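You operate a simulated robot arm through the tools that you are given. There is no shell and no other tool.

Carry out the task below with a simulated two-armed robot. There is one attempt and no reset: what you move stays moved.

TASK
Swap the black frame's white pad for the grey one and slide both clips across.
Fine: lay the old pad between the gold and brown frames; hold the frame steady while you slide the clips.

Only the result counts: the job must be done as asked and must still hold three seconds after the hand-in. Knocking over, shifting, dropping, spilling or breaking anything else fails it.

THE ROBOT
Two 7-joint arms with two-finger grippers on one trunk, on a base that moves. Base frame: it is fixed to the floor where the robot stands at the start and does not move with it; the origin is under the middle of the robot, x ahead of it, y to its left, z up. Lengths are in m, angles in degrees, forces in N, time in s.
The left shoulder is at the start at [0.085, 0.216, 1.117], the right one opposite. With the tool pointing down near the work surface each hand reaches from about 0.28 to 0.82 m from the robot's upright axis, wherever it stands, measured 20 degrees to its own side. Places, roughly: black frame [-0.75, 2, 1]; grey backing pad, white backing pad [-0.5, 2, 1]; orange slide clip [-0.7, 2.1, 0.9]; pad between the frames [-0.6, 2.1, 0.9]; recess of the black frame [-0.6, 2, 0.9]; white slide clip [-0.6, 2, 0.9]. Payload 3.18 kg a hand.
Tool frame (each hand has its own): the origin (TCP) lies between the finger pads and is the grasp point; the fingertips stand 0.03 m ahead of it; z points along the fingers, y is the line along which they close. The gripper opens to 0.144 m; its body begins 0.103 m behind the TCP.
Orientation is that of the tool frame in the base frame, as a unit quaternion [w, x, y, z]. With the fingers straight down and closing along the base's y, the tool's x points along the base's -x, its y along +y and its z along -z.

THE INTERFACE
- The arms move only by the tool jog_arm. It takes "left_steps", "right_steps" or both (then of equal length, played together; a hand with none holds still); each is text: rows parted by semicolons, each of 7 numbers parted by spaces: the shift along the base's x, y, z in m, then the turn, a rotation vector about the base's x, y, z in degrees, then the opening, from 0 (shut) to 1 (fully open). In form: tx ty tz rx ry rz hand; .... A call has 1 to 20 rows; each row shifts and turns the commanded pose from where the row before left it. Rows are played at 5 a second. More than 0.05 m and 8.6 degrees between two rows, or a gripper value outside its range, and nothing of the call is played. A pose out of reach is approached as far as the arm can. The call stops where the force on the tool passes 40 N (or 10 N more than at its start, if that is more) or the arm is blocked; 0.2 s more then pass. The fingers move at their own pace (about 0.1867 m/s each) and stop on an object; they squeeze with about 26 N. The grip force told is the motor's: it shows also when the fingers shut on nothing. Time passes only in rows, and 0.2 s behind the last, so rows that do not move let the fingers close. It gives the time, the measured TCP pose, the force on the tool (base axes), the opening and the grip force at its end, in the units of the frame above (readings bear some noise), with the torque about the TCP (base axes, N m) and any sound that the robot's microphone picked up.
- Cameras (640 x 400 px; columns grow to the right, rows downward): "scene" is now at [0.1797, 0.0206, 1.3057]; the picture's right is [0.13, -0.99, 0.00], its down [-0.58, -0.08, -0.81] and it looks along [0.81, 0.11, -0.58] (base axes); focal length 231 px, centre (320, 200). "left" rides on the left gripper at [0.076, -0.016, -0.143] in its tool frame; the picture's right is [0.21, 0.98, 0.00], its down [-0.84, 0.18, -0.51] and it looks along [-0.50, 0.11, 0.86] (tool axes); focal length 218 px, centre (320, 200). "right" rides on the right gripper at [0.076, 0.016, -0.143] in its tool frame; the picture's right is [-0.21, 0.98, 0.00], its down [-0.84, -0.18, -0.51] and it looks along [-0.50, -0.11, 0.86] (tool axes); focal length 218 px, centre (320, 200). There is no depth. A picture from a camera that has moved, and an enlarged one, comes with that camera's place and axes in the base frame and with its lens. The place of the scene camera against the robot may be out by one fixed shift of up to 0.012 m in any direction.
- capture(camera): a new picture of that camera. No time passes.
- move_column(by): moves the trunk up (or, below 0, down) by that many m; the arms and the scene camera ride with it, the base frame stays. It gives what a move gives, with no picture.
- roll_base(legs): drives the robot by 1 to 6 legs, each [ahead, left, turn to the left] in m, m and degrees, along the robot's own axes; the way and the turn of a leg run together, so that a leg with both is an arc; at most 1.5 m and 180 degrees a leg. The arms and the cameras ride along, it lands a little off, and it stops where it bumps. It gives what a move gives.
- turn_head(pan, tilt): turns the head with the scene camera to pan (to the left, within 80 degrees either way) and tilt (down, from -29 to 69), counted from straight ahead of the robot (the tilt from the chest, where the trunk bows). It gives what a move gives.
- close_up(camera, box): a new picture of the part [left, top, right, bottom] of that camera's present view, enlarged. No time passes.
- close_job(): hands the job in; it is judged then, once.

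Nothing tells you exact positions but the pictures and the camera data. Unless the task says otherwise, let go and move clear before handing in.

The tools are called after "Call:" as name(argument=value, ...) on one line, values as JSON. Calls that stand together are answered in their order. jog_arm: Moves the arms, as the interface text tells. Its arguments: {"type":"object","properties":{"left_steps":{"type":"string"},"right_steps":{"type":"string"}},"required":[]} The other tools are called the same way: move_column (by) moves the trunk up or down; roll_base (legs) drives the base; turn_head (pan, tilt) turns the head that bears the scene camera; capture (camera) takes a picture; close_up (camera, box) takes an enlarged picture of a part of a camera's view; close_job () hands the job in.

At the start:

```text
t: 0.0
left_position: [0.374, 0.1883, 1.1263]
left_tcp_rot: [0.0, 0.0, 1.0, 0.0]
left_ft_force: [-0.5, -0.7, 1.2]
left_wrist_torque: [0.01, 0.02, 0.01]
left_finger_gap: 0.144
left_finger_force: 0.0
right_position: [0.3796, -0.1759, 1.1164]
right_tcp_rot: [-0.001, 0.001, 1.0, 0.001]
right_ft_force: [0.7, 0.7, -0.1]
right_wrist_torque: [0.01, -0.02, 0.01]
right_finger_gap: 0.1439
right_finger_force: 0.0
trunk travel left (down, up): [-0.2, 0.169]
robot x, y, heading: [-0.0011, -0.0001, -0.0]
head pan, tilt (commanded): [7.6, 35.7]
```

scene: 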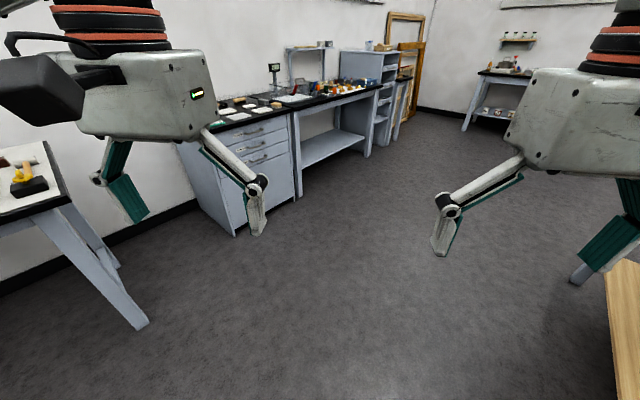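
right: 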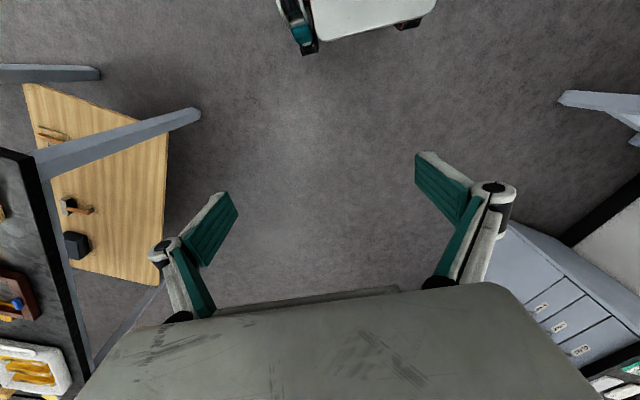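
left: 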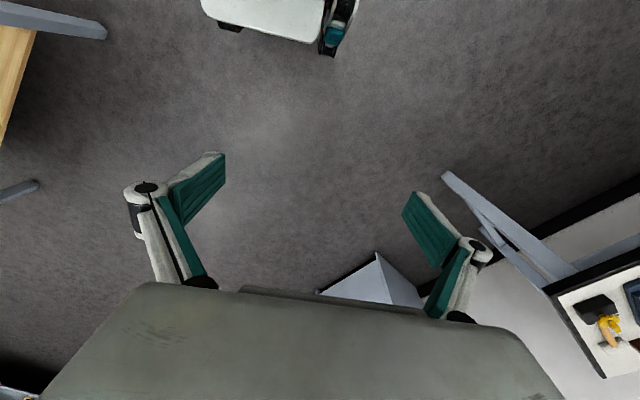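

The first view shows a workshop with benches along a wall to the left; the frames should be to the left and slightly behind me, around [-0.65, 2.05, 0.95]. I'll turn the head left to look.

Call:
turn_head(pan=80, tilt=25)

Call:
capture(camera="scene")

```text
t: 1.4
left_position: [0.3739, 0.1885, 1.1267]
left_tcp_rot: [0.0, -0.001, 1.0, -0.001]
left_ft_force: [0.2, -0.2, -0.4]
left_wrist_torque: [0.0, 0.01, 0.03]
left_finger_gap: 0.144
left_finger_force: 0.1
right_position: [0.3807, -0.1758, 1.1158]
right_tcp_rot: [0.0, 0.0, 1.0, 0.0]
right_ft_force: [0.4, -0.1, -0.3]
right_wrist_torque: [-0.02, 0.01, -0.02]
right_finger_gap: 0.1441
right_finger_force: 0.1
trunk travel left (down, up): [-0.2, 0.169]
robot x, y, heading: [-0.0004, -0.002, 0.1]
head pan, tilt (commanded): [80.0, 25.0]
```

```text
taken
camera scene: at [0.1088, 0.0997, 1.3225], right [0.98, -0.17, 0.0], down [-0.07, -0.42, -0.91], along [0.16, 0.89, -0.42], focal length 231 px, centre (320, 200)
```

scene: 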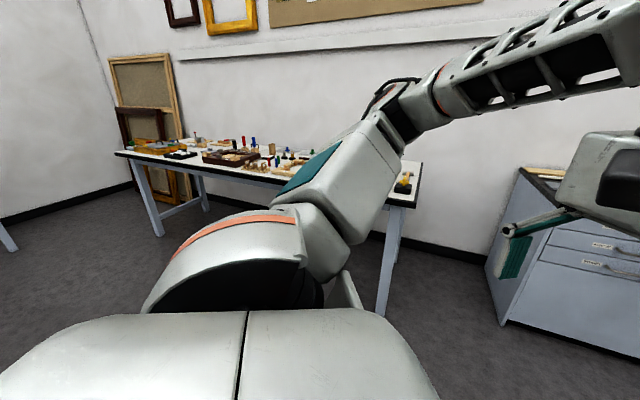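

The bench along the left wall runs diagonally; the work seems to be near its left end. I'll zoom into that part.

Call:
close_up(camera="scene", box=[100, 120, 260, 220])

Call:
close_up(camera="scene", box=[200, 110, 360, 210])

```text
4.00 times, centred on (180, 170) of scene
camera zoom: at [0.1088, 0.0997, 1.3225], right [0.98, -0.17, 0.0], down [-0.07, -0.42, -0.91], along [0.16, 0.89, -0.42], focal length 924 px, centre (880, 320)
```

zoom: 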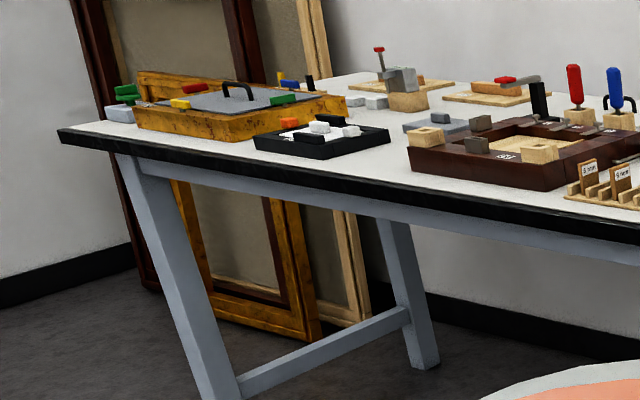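

```text
4.00 times, centred on (280, 160) of scene
camera zoom: at [0.1088, 0.0997, 1.3225], right [0.98, -0.17, 0.0], down [-0.07, -0.42, -0.91], along [0.16, 0.89, -0.42], focal length 924 px, centre (480, 360)
```

zoom: 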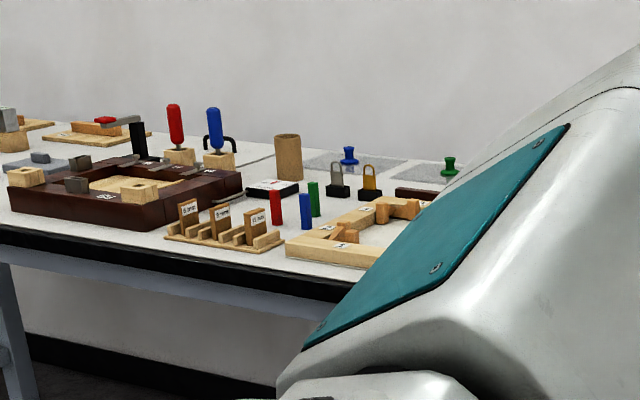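

The black frame (white pad with an orange and a white clip) lies between the gold frame and the brown frame, near the left end of the bench, and the grey pad is by the brown frame. I'll turn the base to face that wall and look again.

Call:
roll_base(legs=[[0, 0, 56]])

Call:
turn_head(pan=60, tilt=30)

Call:
capture(camera="scene")

```text
t: 4.3
left_position: [0.0522, 0.4151, 1.1265]
left_tcp_rot: [0.001, -0.47, 0.882, -0.001]
left_ft_force: [-0.5, 0.3, -1.0]
left_wrist_torque: [-0.02, 0.0, -0.04]
left_finger_gap: 0.1441
left_finger_force: 0.0
right_position: [0.3584, 0.2158, 1.1163]
right_tcp_rot: [0.0, -0.47, 0.883, -0.001]
right_ft_force: [-0.7, -0.5, -0.1]
right_wrist_torque: [0.0, -0.02, 0.02]
right_finger_gap: 0.144
right_finger_force: 0.1
trunk travel left (down, up): [-0.2, 0.169]
robot x, y, heading: [0.001, 0.0012, 55.6]
head pan, tilt (commanded): [80.0, 25.0]
```

```text
t: 5.2
left_position: [0.0527, 0.4159, 1.1265]
left_tcp_rot: [0.001, -0.47, 0.883, -0.001]
left_ft_force: [0.6, -0.8, 1.1]
left_wrist_torque: [0.01, 0.0, -0.01]
left_finger_gap: 0.144
left_finger_force: 0.1
right_position: [0.3576, 0.2171, 1.1171]
right_tcp_rot: [0.0, -0.469, 0.883, 0.0]
right_ft_force: [0.6, -0.2, 0.4]
right_wrist_torque: [0.01, 0.05, 0.01]
right_finger_gap: 0.1438
right_finger_force: 0.0
trunk travel left (down, up): [-0.2, 0.169]
robot x, y, heading: [0.0001, 0.0012, 56.0]
head pan, tilt (commanded): [60.0, 30.0]
```

```text
taken
camera scene: at [0.0108, 0.1695, 1.3145], right [0.9, 0.44, 0.0], down [0.22, -0.45, -0.87], along [-0.38, 0.78, -0.5], focal length 231 px, centre (320, 200)
```

scene: 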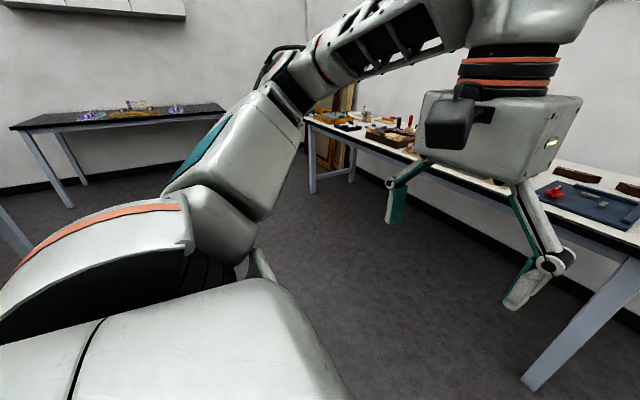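

The floor between me and the bench looks clear. I'll raise the trunk for clearance, drive left along the bench and a bit ahead, and look again.

Call:
move_column(by=0.15)

Call:
roll_base(legs=[[0.0, 1.45, 0], [0.3, 0.1, 0]])

Call:
turn_head(pan=0, tilt=40)

Call:
capture(camera="scene")

```text
t: 6.9
left_position: [0.052, 0.4163, 1.2762]
left_tcp_rot: [0.0, -0.47, 0.883, -0.001]
left_ft_force: [-0.2, -0.5, -0.6]
left_wrist_torque: [0.0, -0.01, 0.0]
left_finger_gap: 0.1441
left_finger_force: 0.1
right_position: [0.3592, 0.2175, 1.2654]
right_tcp_rot: [-0.001, -0.469, 0.883, 0.0]
right_ft_force: [0.2, 0.6, -0.1]
right_wrist_torque: [-0.01, 0.06, -0.02]
right_finger_gap: 0.1439
right_finger_force: 0.0
trunk travel left (down, up): [-0.35, 0.019]
robot x, y, heading: [-0.001, 0.004, 55.8]
head pan, tilt (commanded): [60.0, 30.0]
```

```text
t: 21.6
left_position: [-1.0713, 1.5377, 1.2767]
left_tcp_rot: [0.001, -0.467, 0.884, -0.001]
left_ft_force: [0.2, 0.0, 0.1]
left_wrist_torque: [-0.01, 0.02, 0.02]
left_finger_gap: 0.1442
left_finger_force: 0.1
right_position: [-0.7683, 1.337, 1.2664]
right_tcp_rot: [0.0, -0.466, 0.885, 0.0]
right_ft_force: [0.5, 0.3, -0.1]
right_wrist_torque: [-0.03, 0.03, -0.05]
right_finger_gap: 0.1441
right_finger_force: 0.1
trunk travel left (down, up): [-0.35, 0.019]
robot x, y, heading: [-1.1326, 1.1221, 55.6]
head pan, tilt (commanded): [60.0, 30.0]
```

```text
t: 22.9
left_position: [-1.0724, 1.5367, 1.2755]
left_tcp_rot: [0.001, -0.467, 0.884, -0.001]
left_ft_force: [-0.5, 0.1, 0.4]
left_wrist_torque: [-0.01, -0.02, -0.01]
left_finger_gap: 0.1439
left_finger_force: 0.0
right_position: [-0.7674, 1.3366, 1.2662]
right_tcp_rot: [0.0, -0.467, 0.884, 0.0]
right_ft_force: [0.1, 0.0, -0.2]
right_wrist_torque: [0.03, 0.02, -0.01]
right_finger_gap: 0.144
right_finger_force: 0.0
trunk travel left (down, up): [-0.35, 0.019]
robot x, y, heading: [-1.1278, 1.1237, 55.8]
head pan, tilt (commanded): [0.0, 40.0]
```

```text
taken
camera scene: at [-1.0597, 1.2342, 1.4529], right [0.83, -0.56, 0.0], down [-0.36, -0.53, -0.77], along [0.43, 0.63, -0.64], focal length 231 px, centre (320, 200)
```

scene: 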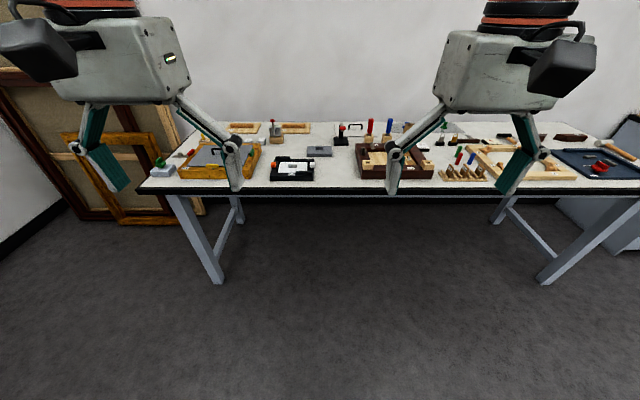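

Call:
close_up(camera="scene", box=[230, 110, 390, 210])

Call:
close_up(camera="scene", box=[255, 140, 335, 190])

Call:
close_up(camera="scene", box=[140, 110, 300, 210])

```text
4.00 times, centred on (310, 160) of scene
camera zoom: at [-1.0597, 1.2342, 1.4529], right [0.83, -0.56, 0.0], down [-0.36, -0.53, -0.77], along [0.43, 0.63, -0.64], focal length 924 px, centre (360, 360)
```

zoom: 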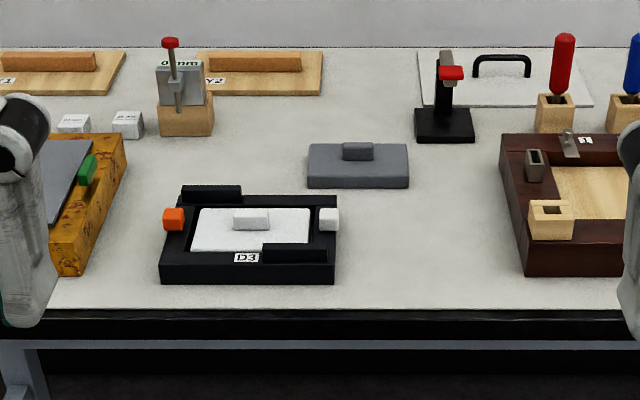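

```text
8.00 times, centred on (295, 165) of scene
camera zoom: at [-1.0597, 1.2342, 1.4529], right [0.83, -0.56, 0.0], down [-0.36, -0.53, -0.77], along [0.43, 0.63, -0.64], focal length 1848 px, centre (520, 480)
```

zoom: 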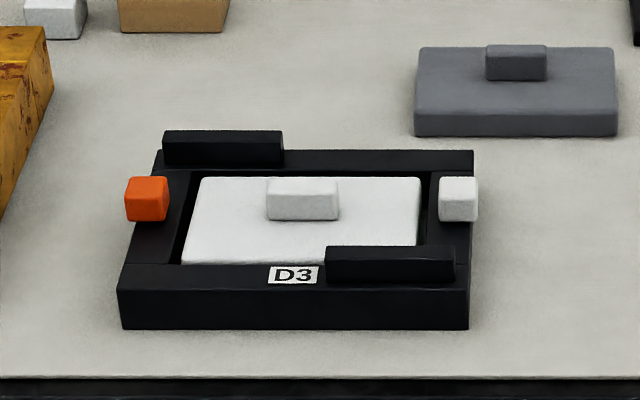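

```text
4.00 times, centred on (220, 160) of scene
camera zoom: at [-1.0597, 1.2342, 1.4529], right [0.83, -0.56, 0.0], down [-0.36, -0.53, -0.77], along [0.43, 0.63, -0.64], focal length 924 px, centre (720, 360)
```

zoom: 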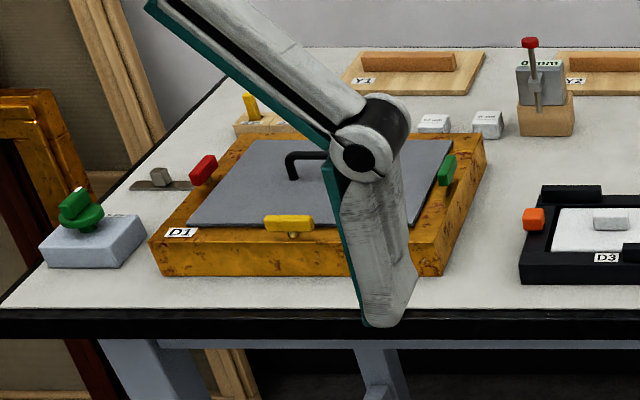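

I see the black frame D3 (white pad with handle, orange clip on the left rail, white clip on the right rail, two black ridges), the grey pad to its back right, gold D1 on the left and the brown frame on the right. I'll drive up to the bench so that both hands reach the frame.

Call:
roll_base(legs=[[0.45, 0.08, 0]])

Call:
turn_head(pan=0, tilt=55)

Call:
capture(camera="scene")

Call:
capture(camera="left")

Call:
capture(camera="right")

```text
t: 25.7
left_position: [-0.8853, 1.9566, 1.2775]
left_tcp_rot: [0.0, -0.469, 0.883, 0.0]
left_ft_force: [0.3, 0.2, 0.0]
left_wrist_torque: [-0.04, -0.01, -0.02]
left_finger_gap: 0.144
left_finger_force: 0.1
right_position: [-0.5805, 1.7567, 1.2656]
right_tcp_rot: [0.0, -0.469, 0.883, -0.001]
right_ft_force: [0.7, 1.1, 0.3]
right_wrist_torque: [-0.02, 0.01, -0.03]
right_finger_gap: 0.1438
right_finger_force: 0.0
trunk travel left (down, up): [-0.35, 0.019]
robot x, y, heading: [-0.9379, 1.5409, 55.9]
head pan, tilt (commanded): [0.0, 40.0]
```

```text
t: 26.4
left_position: [-0.8864, 1.9544, 1.2779]
left_tcp_rot: [0.0, -0.469, 0.883, -0.001]
left_ft_force: [0.1, 0.5, -0.8]
left_wrist_torque: [0.01, 0.04, 0.01]
left_finger_gap: 0.144
left_finger_force: 0.0
right_position: [-0.5795, 1.7561, 1.2656]
right_tcp_rot: [0.0, -0.468, 0.883, 0.0]
right_ft_force: [1.4, -0.1, 0.3]
right_wrist_torque: [0.01, -0.01, 0.0]
right_finger_gap: 0.1438
right_finger_force: 0.0
trunk travel left (down, up): [-0.35, 0.019]
robot x, y, heading: [-0.9376, 1.5437, 55.9]
head pan, tilt (commanded): [0.0, 55.0]
```

```text
taken
camera scene: at [-0.8792, 1.642, 1.4323], right [0.83, -0.56, 0.0], down [-0.46, -0.68, -0.57], along [0.32, 0.48, -0.82], focal length 231 px, centre (320, 200)
```

scene: 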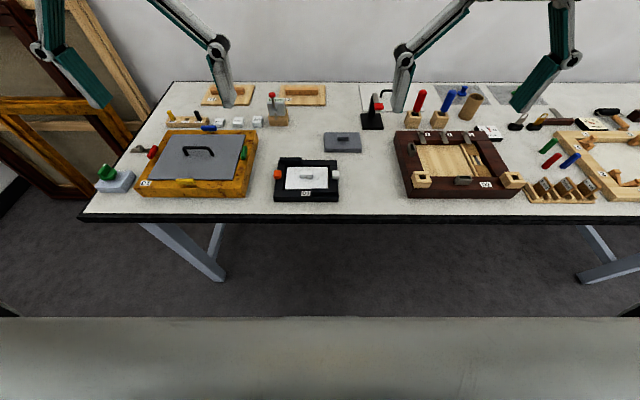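

```text
taken
camera left: at [-0.9155, 1.8831, 1.4194], right [-0.93, 0.37, 0.0], down [0.32, 0.8, 0.51], along [0.19, 0.47, -0.86], focal length 218 px, centre (320, 200)
```

left: 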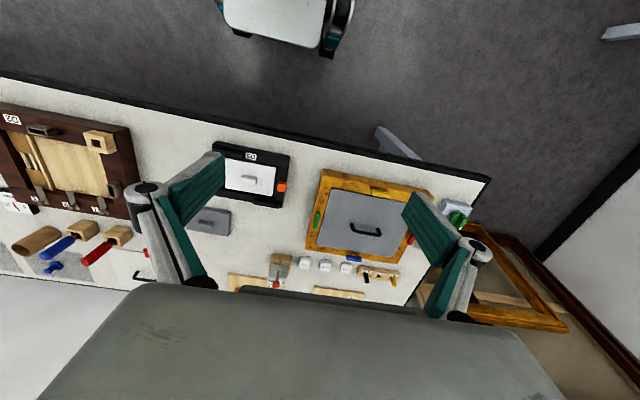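

```text
taken
camera right: at [-0.6376, 1.7023, 1.4087], right [-0.69, 0.72, 0.0], down [0.62, 0.6, 0.51], along [0.37, 0.35, -0.86], focal length 218 px, centre (320, 200)
```

right: 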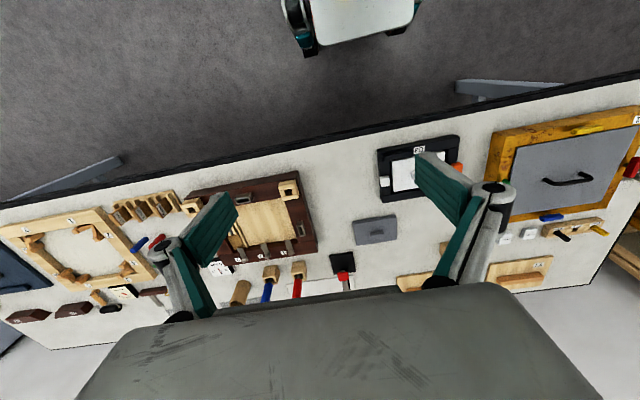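

I'm at the bench now; I'll zoom in on the black frame and the grey pad from the scene and wrist cameras.

Call:
close_up(camera="scene", box=[264, 150, 344, 200])

Call:
close_up(camera="scene", box=[230, 110, 390, 210])

Call:
close_up(camera="left", box=[190, 130, 310, 205])

Call:
close_up(camera="right", box=[350, 125, 470, 200])

```text
8.00 times, centred on (304, 175) of scene
camera zoom: at [-0.8792, 1.642, 1.4323], right [0.83, -0.56, 0.0], down [-0.46, -0.68, -0.57], along [0.32, 0.48, -0.82], focal length 1848 px, centre (448, 400)
```

zoom: 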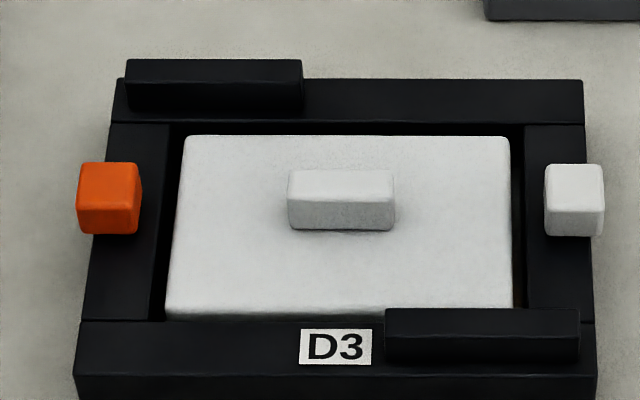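

```text
4.00 times, centred on (310, 160) of scene
camera zoom: at [-0.8792, 1.642, 1.4323], right [0.83, -0.56, 0.0], down [-0.46, -0.68, -0.57], along [0.32, 0.48, -0.82], focal length 924 px, centre (360, 360)
```

zoom: 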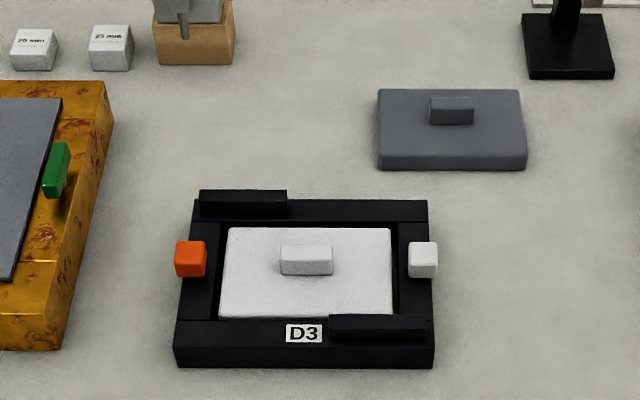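

```text
5.33 times, centred on (250, 168) of left
camera zoom: at [-0.9155, 1.8831, 1.4194], right [-0.93, 0.37, 0.0], down [0.32, 0.8, 0.51], along [0.19, 0.47, -0.86], focal length 1164 px, centre (693, 373)
```

zoom: 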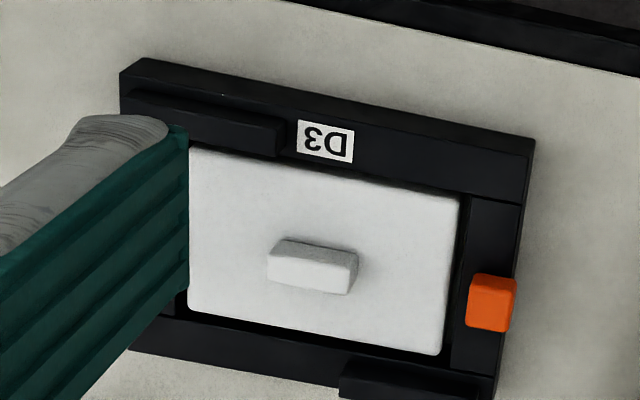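

```text
5.33 times, centred on (410, 162) of right
camera zoom: at [-0.6376, 1.7023, 1.4087], right [-0.69, 0.72, 0.0], down [0.62, 0.6, 0.51], along [0.37, 0.35, -0.86], focal length 1164 px, centre (-160, 400)
```

zoom: 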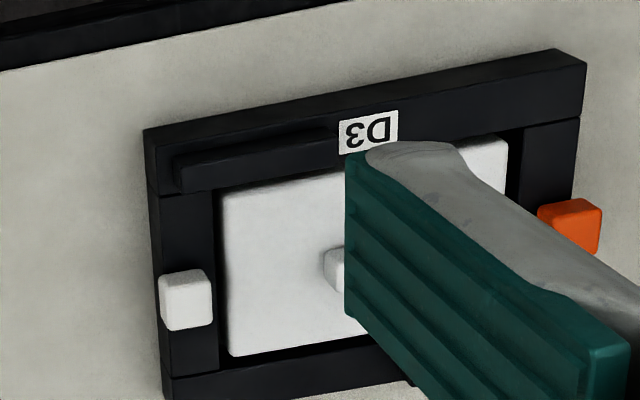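

I triangulated from the two wrist cameras: the bench top is at about z 0.862, the frame top about 0.885, the black frame about 0.57 m ahead of my axis and 0.04 m left, and the grey pad about 0.75 m ahead. That is near the reach limit, so I'll roll 0.10 m closer and lower the trunk somewhat.

Call:
roll_base(legs=[[0.1, 0.0, 0]])

Call:
move_column(by=-0.1)

Call:
turn_head(pan=0, tilt=62)

Call:
capture(camera="scene")

Call:
capture(camera="right")

Call:
capture(camera="left")

```text
t: 27.6
left_position: [-0.8299, 2.0377, 1.2768]
left_tcp_rot: [0.0, -0.47, 0.883, -0.001]
left_ft_force: [0.8, -0.3, -0.4]
left_wrist_torque: [0.0, 0.0, -0.01]
left_finger_gap: 0.1442
left_finger_force: 0.1
right_position: [-0.5244, 1.8381, 1.2655]
right_tcp_rot: [0.0, -0.468, 0.883, 0.0]
right_ft_force: [0.4, 1.1, -0.7]
right_wrist_torque: [-0.04, 0.0, -0.04]
right_finger_gap: 0.1441
right_finger_force: 0.1
trunk travel left (down, up): [-0.35, 0.019]
robot x, y, heading: [-0.8831, 1.6236, 56.1]
head pan, tilt (commanded): [0.0, 55.0]
```

```text
t: 28.9
left_position: [-0.8307, 2.0379, 1.1781]
left_tcp_rot: [0.001, -0.469, 0.883, -0.001]
left_ft_force: [-0.6, 0.0, -0.7]
left_wrist_torque: [0.01, -0.03, 0.0]
left_finger_gap: 0.1436
left_finger_force: 0.0
right_position: [-0.5256, 1.8374, 1.1673]
right_tcp_rot: [0.001, -0.469, 0.883, 0.0]
right_ft_force: [-0.7, -0.4, 0.5]
right_wrist_torque: [0.05, -0.05, 0.01]
right_finger_gap: 0.144
right_finger_force: 0.1
trunk travel left (down, up): [-0.25, 0.119]
robot x, y, heading: [-0.8834, 1.6192, 56.0]
head pan, tilt (commanded): [0.0, 55.0]
```

```text
t: 29.6
left_position: [-0.83, 2.0371, 1.1758]
left_tcp_rot: [0.0, -0.469, 0.883, -0.002]
left_ft_force: [-0.2, 0.1, 0.1]
left_wrist_torque: [0.02, 0.02, 0.01]
left_finger_gap: 0.1438
left_finger_force: 0.0
right_position: [-0.5246, 1.8378, 1.1649]
right_tcp_rot: [0.0, -0.469, 0.883, 0.0]
right_ft_force: [-0.7, 0.8, -0.5]
right_wrist_torque: [0.0, 0.02, -0.01]
right_finger_gap: 0.144
right_finger_force: 0.0
trunk travel left (down, up): [-0.25, 0.119]
robot x, y, heading: [-0.8853, 1.6234, 56.1]
head pan, tilt (commanded): [0.0, 62.0]
```

```text
taken
camera scene: at [-0.8157, 1.7359, 1.3222], right [0.83, -0.56, 0.0], down [-0.49, -0.73, -0.47], along [0.26, 0.39, -0.88], focal length 231 px, centre (320, 200)
```

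scene: 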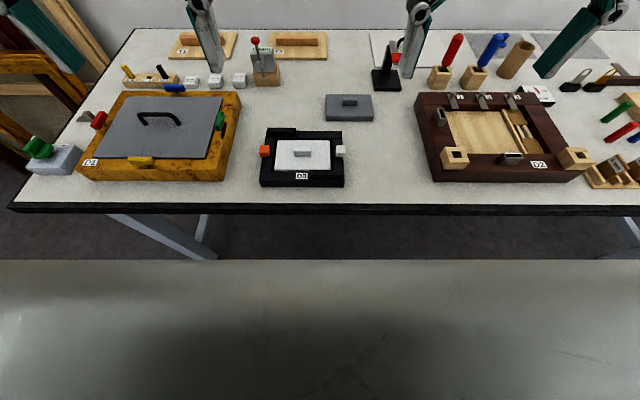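

```text
taken
camera right: at [-0.582, 1.7845, 1.3086], right [-0.69, 0.72, 0.0], down [0.62, 0.6, 0.51], along [0.37, 0.35, -0.86], focal length 218 px, centre (320, 200)
```

right: 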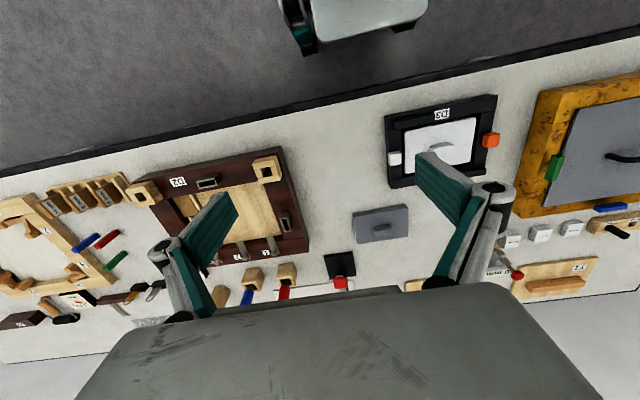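

```text
taken
camera left: at [-0.86, 1.9653, 1.3194], right [-0.93, 0.37, 0.0], down [0.32, 0.8, 0.51], along [0.19, 0.47, -0.86], focal length 218 px, centre (320, 200)
```

left: 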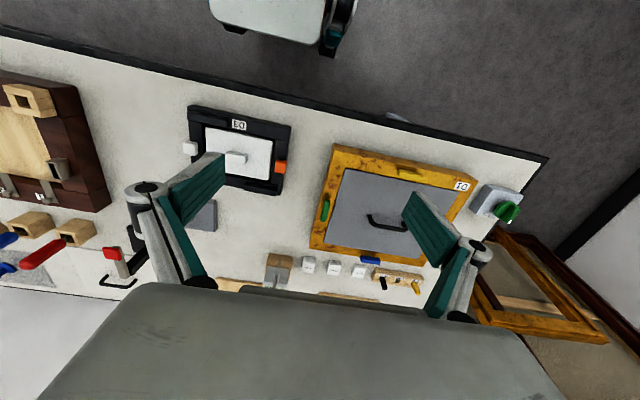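

I'll zoom in with the wrist cameras to measure the handles, the clips and the ridges.

Call:
close_up(camera="right", box=[340, 85, 520, 250])

Call:
close_up(camera="left", box=[170, 90, 310, 240])

Call:
close_up(camera="scene", box=[240, 80, 400, 200])

```text
2.42 times, centred on (430, 168) of right
camera zoom: at [-0.582, 1.7845, 1.3086], right [-0.69, 0.72, 0.0], down [0.62, 0.6, 0.51], along [0.37, 0.35, -0.86], focal length 529 px, centre (53, 279)
```

zoom: 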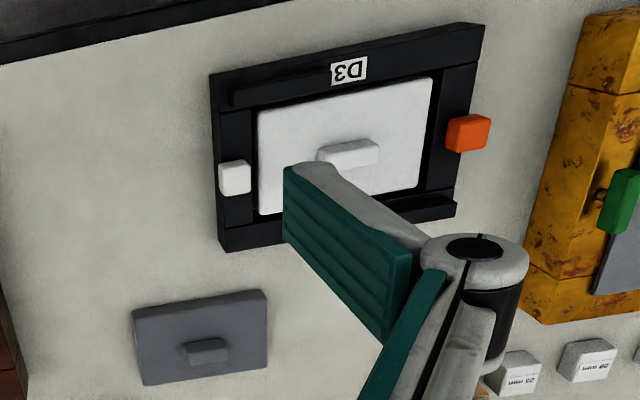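

```text
2.67 times, centred on (240, 165) of left
camera zoom: at [-0.86, 1.9653, 1.3194], right [-0.93, 0.37, 0.0], down [0.32, 0.8, 0.51], along [0.19, 0.47, -0.86], focal length 582 px, centre (533, 293)
```

zoom: 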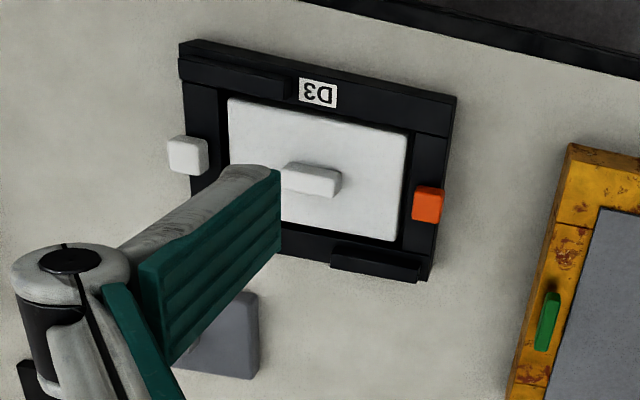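

```text
3.33 times, centred on (320, 140) of scene
camera zoom: at [-0.8157, 1.7359, 1.3222], right [0.83, -0.56, 0.0], down [-0.49, -0.73, -0.47], along [0.26, 0.39, -0.88], focal length 770 px, centre (320, 400)
```

zoom: 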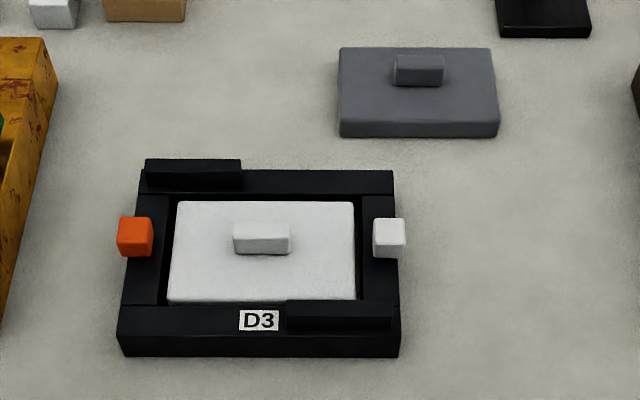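

Measured from both wrist cameras, in robot-aligned (ahead, right) coordinates: the white handle is at (0.477, -0.041), z about 0.90, and the grey handle is at (0.655, 0.082). I'll move the left hand aside and bring the right hand above the white handle.

Call:
jog_arm(left_steps="-0.0235 0.01585 0 0 0 0 1; -0.0235 0.01585 0 0 0 0 1; -0.0235 0.01585 0 0 0 0 1; -0.0235 0.01585 0 0 0 0 1; -0.0235 0.01585 0 0 0 0 1; -0.0235 0.01585 0 0 0 0 1; 0 0 0 0 0 0 1", right_steps="0 0 0 0 0 0 0.5; -0.02127 0.03377 -0.0167 0 0 0 0.5; -0.02127 0.03377 -0.0167 0 0 0 0.5; -0.02127 0.03377 -0.0167 0 0 0 0.5; -0.02127 0.03377 -0.0167 0 0 0 0.5; -0.02127 0.03377 -0.0167 0 0 0 0.5; -0.02127 0.03377 -0.0167 0 0 0 0.5")

Call:
capture(camera="right")

Call:
capture(camera="scene")

```text
t: 31.2
left_position: [-0.9713, 2.1338, 1.1746]
left_tcp_rot: [0.001, -0.47, 0.883, -0.003]
left_ft_force: [-1.2, 0.9, -0.8]
left_wrist_torque: [-0.06, -0.09, -0.02]
left_finger_gap: 0.1439
left_finger_force: 0.1
right_position: [-0.6556, 2.043, 1.064]
right_tcp_rot: [0.0, -0.47, 0.883, -0.001]
right_ft_force: [-0.6, 0.2, -0.5]
right_wrist_torque: [-0.04, -0.04, -0.01]
right_finger_gap: 0.072
right_finger_force: 0.1
trunk travel left (down, up): [-0.25, 0.119]
robot x, y, heading: [-0.8796, 1.6216, 56.0]
head pan, tilt (commanded): [0.0, 62.0]
```

```text
taken
camera right: at [-0.7127, 1.9888, 1.2068], right [-0.69, 0.72, 0.0], down [0.62, 0.6, 0.51], along [0.37, 0.35, -0.86], focal length 218 px, centre (320, 200)
```

right: 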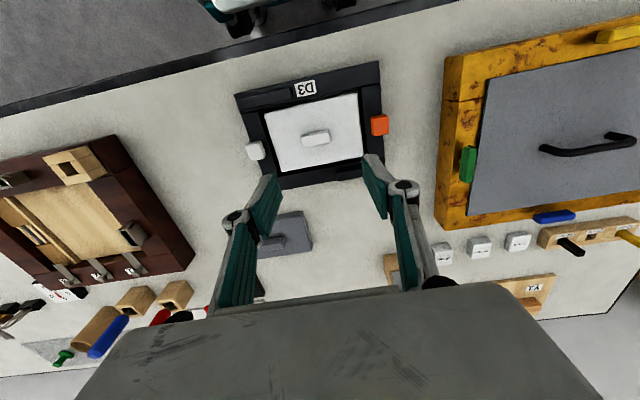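

```text
taken
camera scene: at [-0.8187, 1.7372, 1.3223], right [0.83, -0.56, 0.0], down [-0.49, -0.73, -0.47], along [0.27, 0.39, -0.88], focal length 231 px, centre (320, 200)
```

scene: 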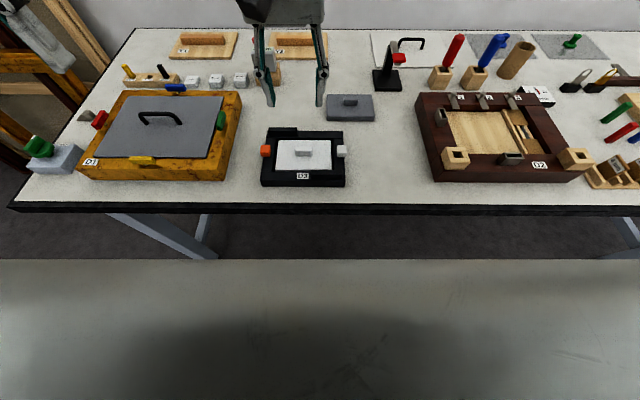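

The right hand is above the handle; I'll zoom to measure the handle against the tool before descending.

Call:
close_up(camera="right", box=[220, 50, 420, 200])

```text
2.67 times, centred on (320, 125) of right
camera zoom: at [-0.7127, 1.9888, 1.2068], right [-0.69, 0.72, 0.0], down [0.62, 0.6, 0.51], along [0.37, 0.35, -0.86], focal length 582 px, centre (320, 400)
```

zoom: 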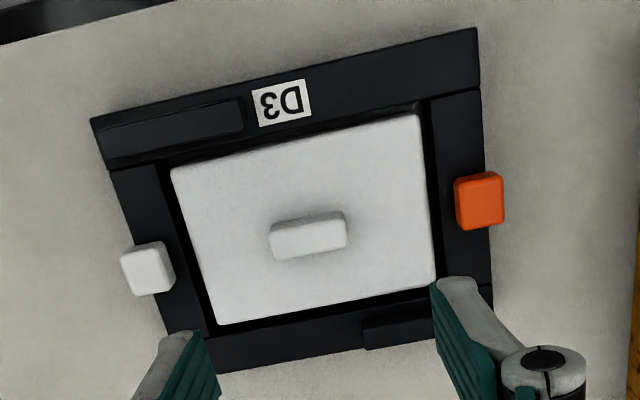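

The handle sits about 6 mm to the right of and 3 mm ahead of the tool centre. I'll correct for that, go down part of the way and check again.

Call:
jog_arm(right_steps="0.00665 -0.00087 -0.025 0 0 0 0.5; 0 0 -0.025 0 0 0 0.5; 0 0 -0.024 0 0 0 0.5; 0 0 0 0 0 0 0.5")

Call:
close_up(camera="right", box=[200, 50, 440, 200])

```text
t: 32.2
left_position: [-0.9692, 2.1316, 1.1762]
left_tcp_rot: [0.0, -0.469, 0.883, -0.001]
left_ft_force: [0.2, 0.1, 0.1]
left_wrist_torque: [0.02, 0.0, 0.03]
left_finger_gap: 0.144
left_finger_force: 0.0
right_position: [-0.6462, 2.0391, 0.9916]
right_tcp_rot: [0.0, -0.468, 0.883, 0.0]
right_ft_force: [0.0, 0.0, -0.3]
right_wrist_torque: [-0.01, -0.01, 0.01]
right_finger_gap: 0.072
right_finger_force: 0.2
trunk travel left (down, up): [-0.25, 0.119]
robot x, y, heading: [-0.8855, 1.6229, 56.0]
head pan, tilt (commanded): [0.0, 62.0]
```

```text
2.67 times, centred on (320, 125) of right
camera zoom: at [-0.7033, 1.9849, 1.1335], right [-0.69, 0.72, 0.0], down [0.62, 0.6, 0.51], along [0.37, 0.35, -0.86], focal length 582 px, centre (320, 400)
```

zoom: 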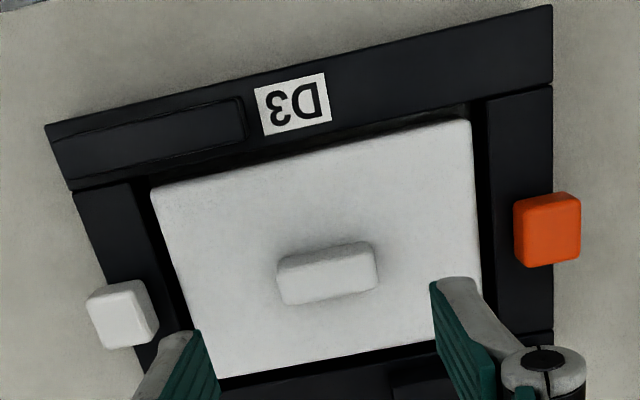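

I'll shift 4 mm left and descend until the fingertips are just above the pad surface.

Call:
jog_arm(right_steps="-0.0033 0.0022 -0.02 0 0 0 0.5; 0 0 -0.025 0 0 0 0.5; 0 0 -0.02 0 0 0 0.5; 0 0 0 0 0 0 0.5; 0 0 0 0 0 0 0.5")

Call:
close_up(camera="right", box=[200, 50, 440, 200])

Call:
close_up(camera="scene", box=[240, 110, 360, 195])

```text
t: 33.4
left_position: [-0.9686, 2.1327, 1.1752]
left_tcp_rot: [0.0, -0.47, 0.883, -0.001]
left_ft_force: [-0.6, -0.6, 0.5]
left_wrist_torque: [0.02, 0.02, -0.01]
left_finger_gap: 0.144
left_finger_force: 0.0
right_position: [-0.6481, 2.0428, 0.9256]
right_tcp_rot: [0.0, -0.469, 0.883, 0.0]
right_ft_force: [0.6, 0.4, 0.6]
right_wrist_torque: [-0.01, 0.02, -0.01]
right_finger_gap: 0.072
right_finger_force: 0.0
trunk travel left (down, up): [-0.25, 0.119]
robot x, y, heading: [-0.8862, 1.6232, 55.9]
head pan, tilt (commanded): [0.0, 62.0]
```

```text
2.67 times, centred on (320, 125) of right
camera zoom: at [-0.7048, 1.9881, 1.0686], right [-0.69, 0.72, 0.0], down [0.62, 0.6, 0.51], along [0.37, 0.35, -0.86], focal length 582 px, centre (320, 400)
```

zoom: 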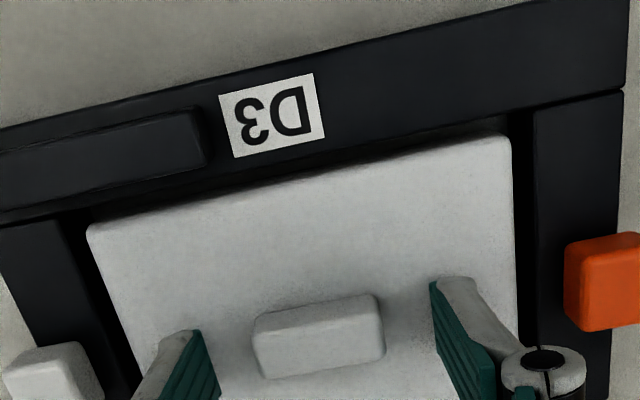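

```text
4.71 times, centred on (300, 152) of scene
camera zoom: at [-0.8158, 1.7359, 1.3222], right [0.83, -0.56, 0.0], down [-0.5, -0.73, -0.47], along [0.26, 0.39, -0.88], focal length 1087 px, centre (414, 424)
```

zoom: 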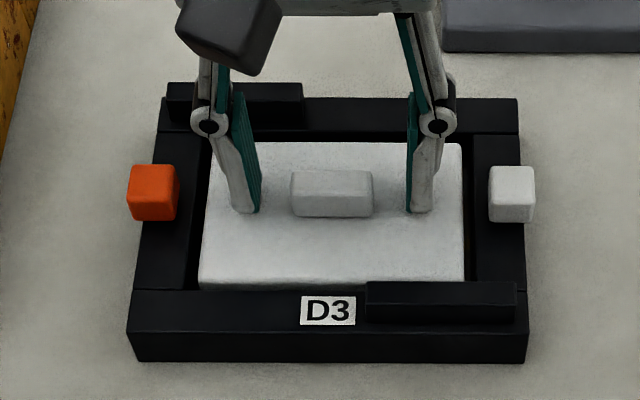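

The fingers straddle the handle well centred. I'll go 5 mm lower and close.

Call:
jog_arm(right_steps="0 0 -0.005 0 0 0 0.5; 0 0 0 0 0 0 0.4; 0 0 0 0 0 0 0.2; 0 0 0 0 0 0 0; 0 0 0 0 0 0 0; 0 0 0 0 0 0 0")

Call:
close_up(camera="right", box=[200, 50, 440, 200])

Call:
close_up(camera="scene", box=[240, 110, 360, 195])

```text
t: 34.8
left_position: [-0.969, 2.1321, 1.1754]
left_tcp_rot: [0.001, -0.469, 0.883, -0.001]
left_ft_force: [-0.3, 0.0, 0.0]
left_wrist_torque: [0.03, 0.01, -0.01]
left_finger_gap: 0.1436
left_finger_force: 0.1
right_position: [-0.6473, 2.0427, 0.9222]
right_tcp_rot: [0.0, -0.468, 0.884, 0.0]
right_ft_force: [0.1, -0.2, 1.8]
right_wrist_torque: [-0.03, -0.07, -0.05]
right_finger_gap: 0.0388
right_finger_force: 26.0
trunk travel left (down, up): [-0.25, 0.119]
robot x, y, heading: [-0.8823, 1.6223, 56.0]
head pan, tilt (commanded): [0.0, 62.0]
```

```text
2.67 times, centred on (320, 125) of right
camera zoom: at [-0.7048, 1.9881, 1.0641], right [-0.69, 0.72, 0.0], down [0.62, 0.6, 0.51], along [0.37, 0.35, -0.86], focal length 582 px, centre (320, 400)
```

zoom: 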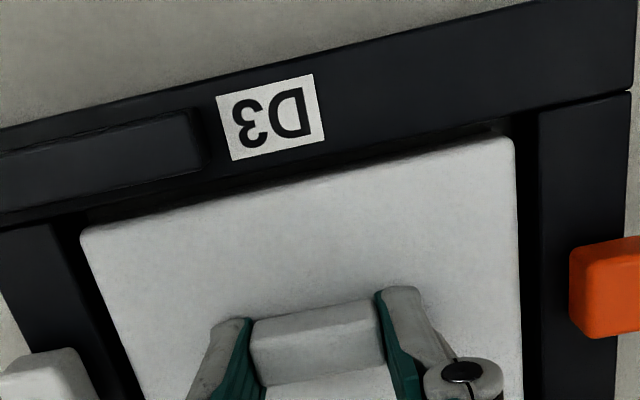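

```text
4.71 times, centred on (300, 152) of scene
camera zoom: at [-0.8158, 1.7357, 1.3222], right [0.83, -0.56, 0.0], down [-0.5, -0.73, -0.47], along [0.26, 0.39, -0.88], focal length 1087 px, centre (414, 424)
```

zoom: 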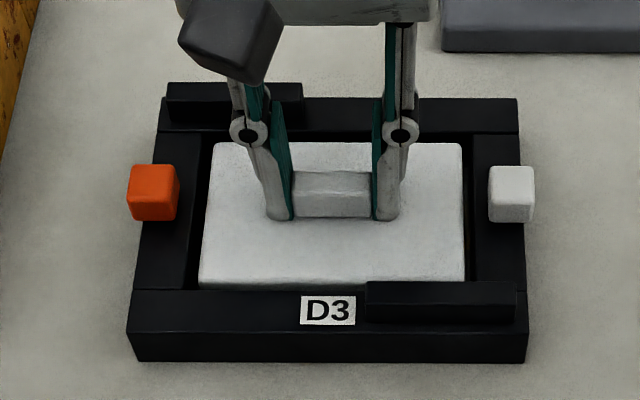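

Gripped (gap 0.039 m). I note this grip pose as the reference for seating the grey pad; now I'll lift the white pad straight up.

Call:
jog_arm(right_steps="0 0 0.01 0 0 0 0; 0 0 0.015 0 0 0 0; 0 0 0.02 0 0 0 0; 0 0 0.025 0 0 0 0; 0 0 0.02 0 0 0 0; 0 0 0 0 0 0 0")

Call:
capture(camera="scene")

Call:
capture(camera="right")

```text
t: 36.2
left_position: [-0.9703, 2.1323, 1.1745]
left_tcp_rot: [0.0, -0.469, 0.883, -0.001]
left_ft_force: [0.2, -0.6, 0.2]
left_wrist_torque: [-0.04, -0.02, 0.01]
left_finger_gap: 0.1442
left_finger_force: 0.1
right_position: [-0.647, 2.0427, 1.0124]
right_tcp_rot: [0.0, -0.469, 0.883, -0.001]
right_ft_force: [-0.2, 0.2, -0.1]
right_wrist_torque: [0.01, 0.0, 0.01]
right_finger_gap: 0.0391
right_finger_force: 26.4
trunk travel left (down, up): [-0.25, 0.119]
robot x, y, heading: [-0.8836, 1.6202, 55.9]
head pan, tilt (commanded): [0.0, 62.0]
```

```text
taken
camera scene: at [-0.8156, 1.736, 1.3221], right [0.83, -0.56, 0.0], down [-0.5, -0.73, -0.47], along [0.26, 0.39, -0.88], focal length 231 px, centre (320, 200)
```

scene: 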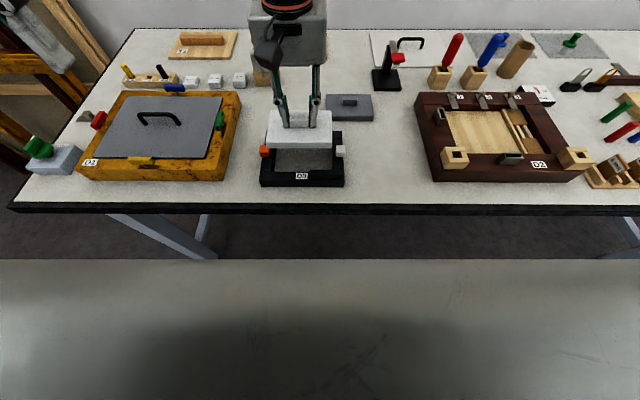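

```text
taken
camera right: at [-0.7055, 1.9882, 1.1545], right [-0.69, 0.72, 0.0], down [0.62, 0.6, 0.51], along [0.37, 0.35, -0.86], focal length 218 px, centre (320, 200)
```

right: 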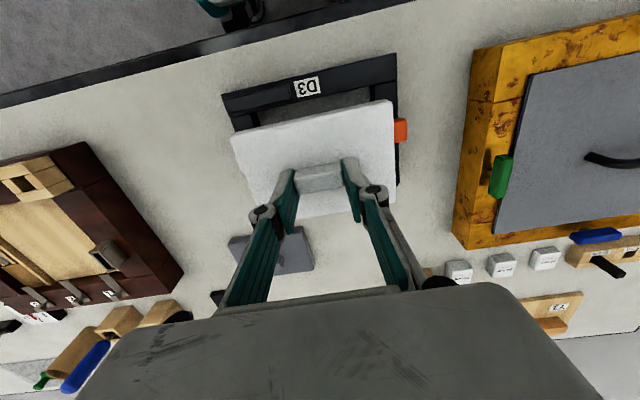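

The white pad is lifted clear. I'll carry it behind the black frame (between the gold and brown frames) and start lowering it there.

Call:
jog_arm(right_steps="0.0171 0.0352 0 0 0 0 0; 0.0171 0.0352 0 0 0 0 0; 0.0171 0.0352 0 0 0 0 0; 0.0172 0.0352 0 0 0 0 0; 0 0 -0.02 0 0 0 0; 0 0 -0.025 0 0 0 0; 0 0 -0.025 0 0 0 0; 0 0 0 0 0 0 0; 0 0 0 0 0 0 0")

Call:
close_up(camera="scene", box=[220, 70, 400, 195])

Call:
capture(camera="right")

```text
t: 38.2
left_position: [-0.97, 2.1329, 1.1753]
left_tcp_rot: [0.001, -0.469, 0.883, 0.0]
left_ft_force: [0.1, -0.1, -0.5]
left_wrist_torque: [0.01, 0.02, -0.03]
left_finger_gap: 0.1441
left_finger_force: 0.1
right_position: [-0.579, 2.1843, 0.9415]
right_tcp_rot: [-0.001, -0.469, 0.883, 0.0]
right_ft_force: [-0.4, 0.5, -0.5]
right_wrist_torque: [0.01, -0.03, 0.0]
right_finger_gap: 0.0391
right_finger_force: 26.2
trunk travel left (down, up): [-0.25, 0.119]
robot x, y, heading: [-0.8868, 1.6225, 56.1]
head pan, tilt (commanded): [0.0, 62.0]
```

```text
3.20 times, centred on (310, 132) of scene
camera zoom: at [-0.8156, 1.7359, 1.3222], right [0.83, -0.56, 0.0], down [-0.5, -0.73, -0.47], along [0.26, 0.39, -0.88], focal length 739 px, centre (352, 416)
```

zoom: 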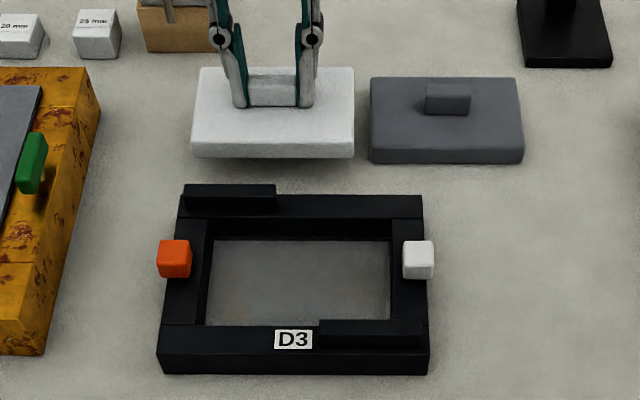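

```text
taken
camera right: at [-0.6367, 2.1296, 1.0843], right [-0.69, 0.72, 0.0], down [0.62, 0.6, 0.51], along [0.37, 0.35, -0.86], focal length 218 px, centre (320, 200)
```

right: 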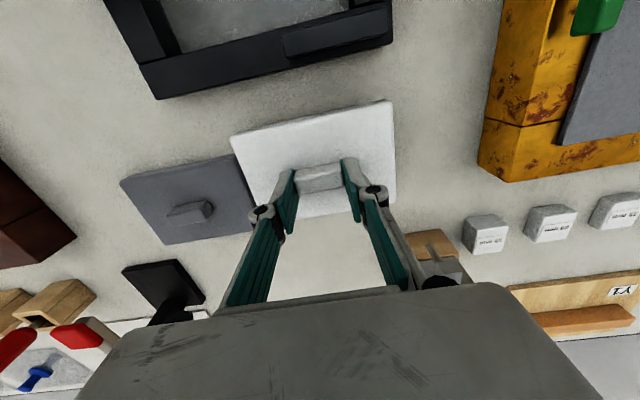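

The pad is about 2.5 cm above the bench with a narrow gap to the grey pad; I'll shift it 12 mm left and lower it further.

Call:
jog_arm(right_steps="-0.0099 0.0067 0 0 0 0 0; 0 0 -0.01 0 0 0 0; 0 0 -0.007 0 0 0 0; 0 0 0 0 0 0 0")

Call:
close_up(camera="scene", box=[260, 85, 360, 150])

```text
t: 39.2
left_position: [-0.9703, 2.1327, 1.1744]
left_tcp_rot: [0.0, -0.47, 0.883, -0.001]
left_ft_force: [-0.1, -0.7, -0.1]
left_wrist_torque: [-0.01, -0.02, 0.02]
left_finger_gap: 0.144
left_finger_force: 0.2
right_position: [-0.5909, 2.1893, 0.9231]
right_tcp_rot: [0.0, -0.469, 0.883, 0.0]
right_ft_force: [-0.5, 0.2, -0.5]
right_wrist_torque: [-0.02, 0.01, -0.01]
right_finger_gap: 0.0388
right_finger_force: 26.2
trunk travel left (down, up): [-0.25, 0.119]
robot x, y, heading: [-0.8856, 1.6212, 55.7]
head pan, tilt (commanded): [0.0, 62.0]
```

```text
6.15 times, centred on (310, 118) of scene
camera zoom: at [-0.8157, 1.7357, 1.3222], right [0.83, -0.56, 0.0], down [-0.5, -0.73, -0.47], along [0.26, 0.39, -0.88], focal length 1422 px, centre (382, 708)
```

zoom: 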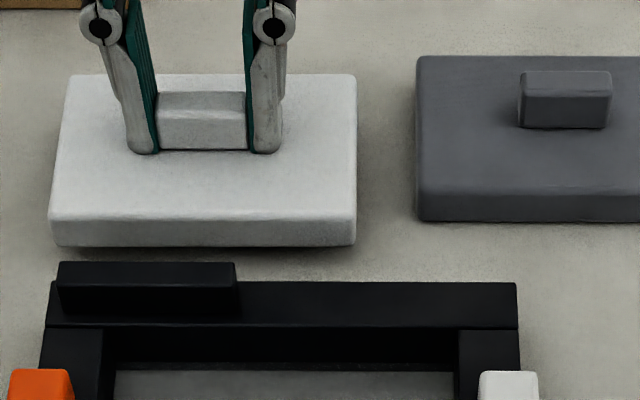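

Still a little above the bench; I'll lower in small steps watching the force.

Call:
jog_arm(right_steps="0 0 -0.003 0 0 0 0; 0 0 -0.002 0 0 0 0; 0 0 0 0 0 0 0")

Call:
jog_arm(right_steps="0 0 -0.002 0 0 0 0; 0 0 0 0 0 0 0")

```text
t: 40.0
left_position: [-0.9686, 2.1331, 1.1751]
left_tcp_rot: [0.001, -0.469, 0.883, -0.001]
left_ft_force: [0.1, 0.3, -0.4]
left_wrist_torque: [0.0, -0.02, 0.0]
left_finger_gap: 0.1442
left_finger_force: 0.1
right_position: [-0.5918, 2.1905, 0.9198]
right_tcp_rot: [0.0, -0.468, 0.884, -0.001]
right_ft_force: [0.9, 0.1, 0.4]
right_wrist_torque: [-0.01, -0.04, 0.01]
right_finger_gap: 0.0388
right_finger_force: 25.8
trunk travel left (down, up): [-0.25, 0.119]
robot x, y, heading: [-0.8858, 1.6229, 55.9]
head pan, tilt (commanded): [0.0, 62.0]
```

```text
t: 40.6
left_position: [-0.9683, 2.1331, 1.1751]
left_tcp_rot: [0.001, -0.469, 0.883, -0.001]
left_ft_force: [-0.2, -0.7, 0.3]
left_wrist_torque: [0.02, 0.01, 0.0]
left_finger_gap: 0.144
left_finger_force: 0.1
right_position: [-0.5917, 2.1892, 0.9164]
right_tcp_rot: [0.0, -0.469, 0.883, -0.001]
right_ft_force: [-0.1, 0.6, -0.5]
right_wrist_torque: [0.0, 0.01, -0.02]
right_finger_gap: 0.039
right_finger_force: 26.1
trunk travel left (down, up): [-0.25, 0.119]
robot x, y, heading: [-0.8829, 1.6224, 55.7]
head pan, tilt (commanded): [0.0, 62.0]
```

Call:
jog_arm(right_steps="0 0 -0.002 0 0 0 0; 0 0 0 0 0 0 0")

Call:
close_up(camera="scene", box=[260, 85, 360, 150])

```text
t: 41.2
left_position: [-0.9698, 2.1329, 1.1752]
left_tcp_rot: [0.001, -0.469, 0.883, -0.001]
left_ft_force: [-0.2, 0.1, -0.3]
left_wrist_torque: [0.02, -0.02, 0.0]
left_finger_gap: 0.144
left_finger_force: 0.1
right_position: [-0.5899, 2.191, 0.9158]
right_tcp_rot: [0.0, -0.468, 0.884, 0.0]
right_ft_force: [0.6, 1.2, -0.3]
right_wrist_torque: [0.04, 0.02, -0.01]
right_finger_gap: 0.0391
right_finger_force: 26.2
trunk travel left (down, up): [-0.25, 0.119]
robot x, y, heading: [-0.8846, 1.6279, 55.8]
head pan, tilt (commanded): [0.0, 62.0]
```

```text
6.15 times, centred on (310, 118) of scene
camera zoom: at [-0.8158, 1.7358, 1.3222], right [0.83, -0.56, 0.0], down [-0.5, -0.73, -0.47], along [0.26, 0.39, -0.88], focal length 1422 px, centre (382, 708)
```

zoom: 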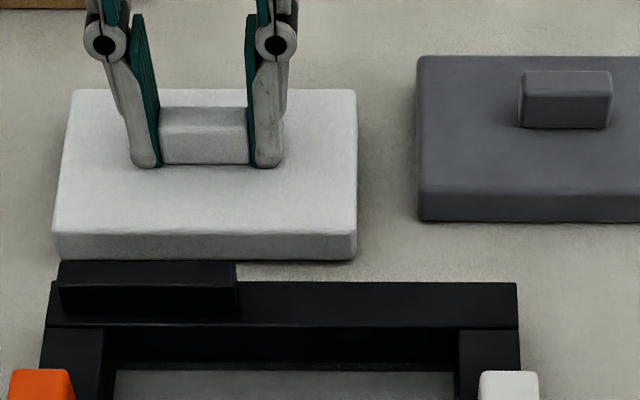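

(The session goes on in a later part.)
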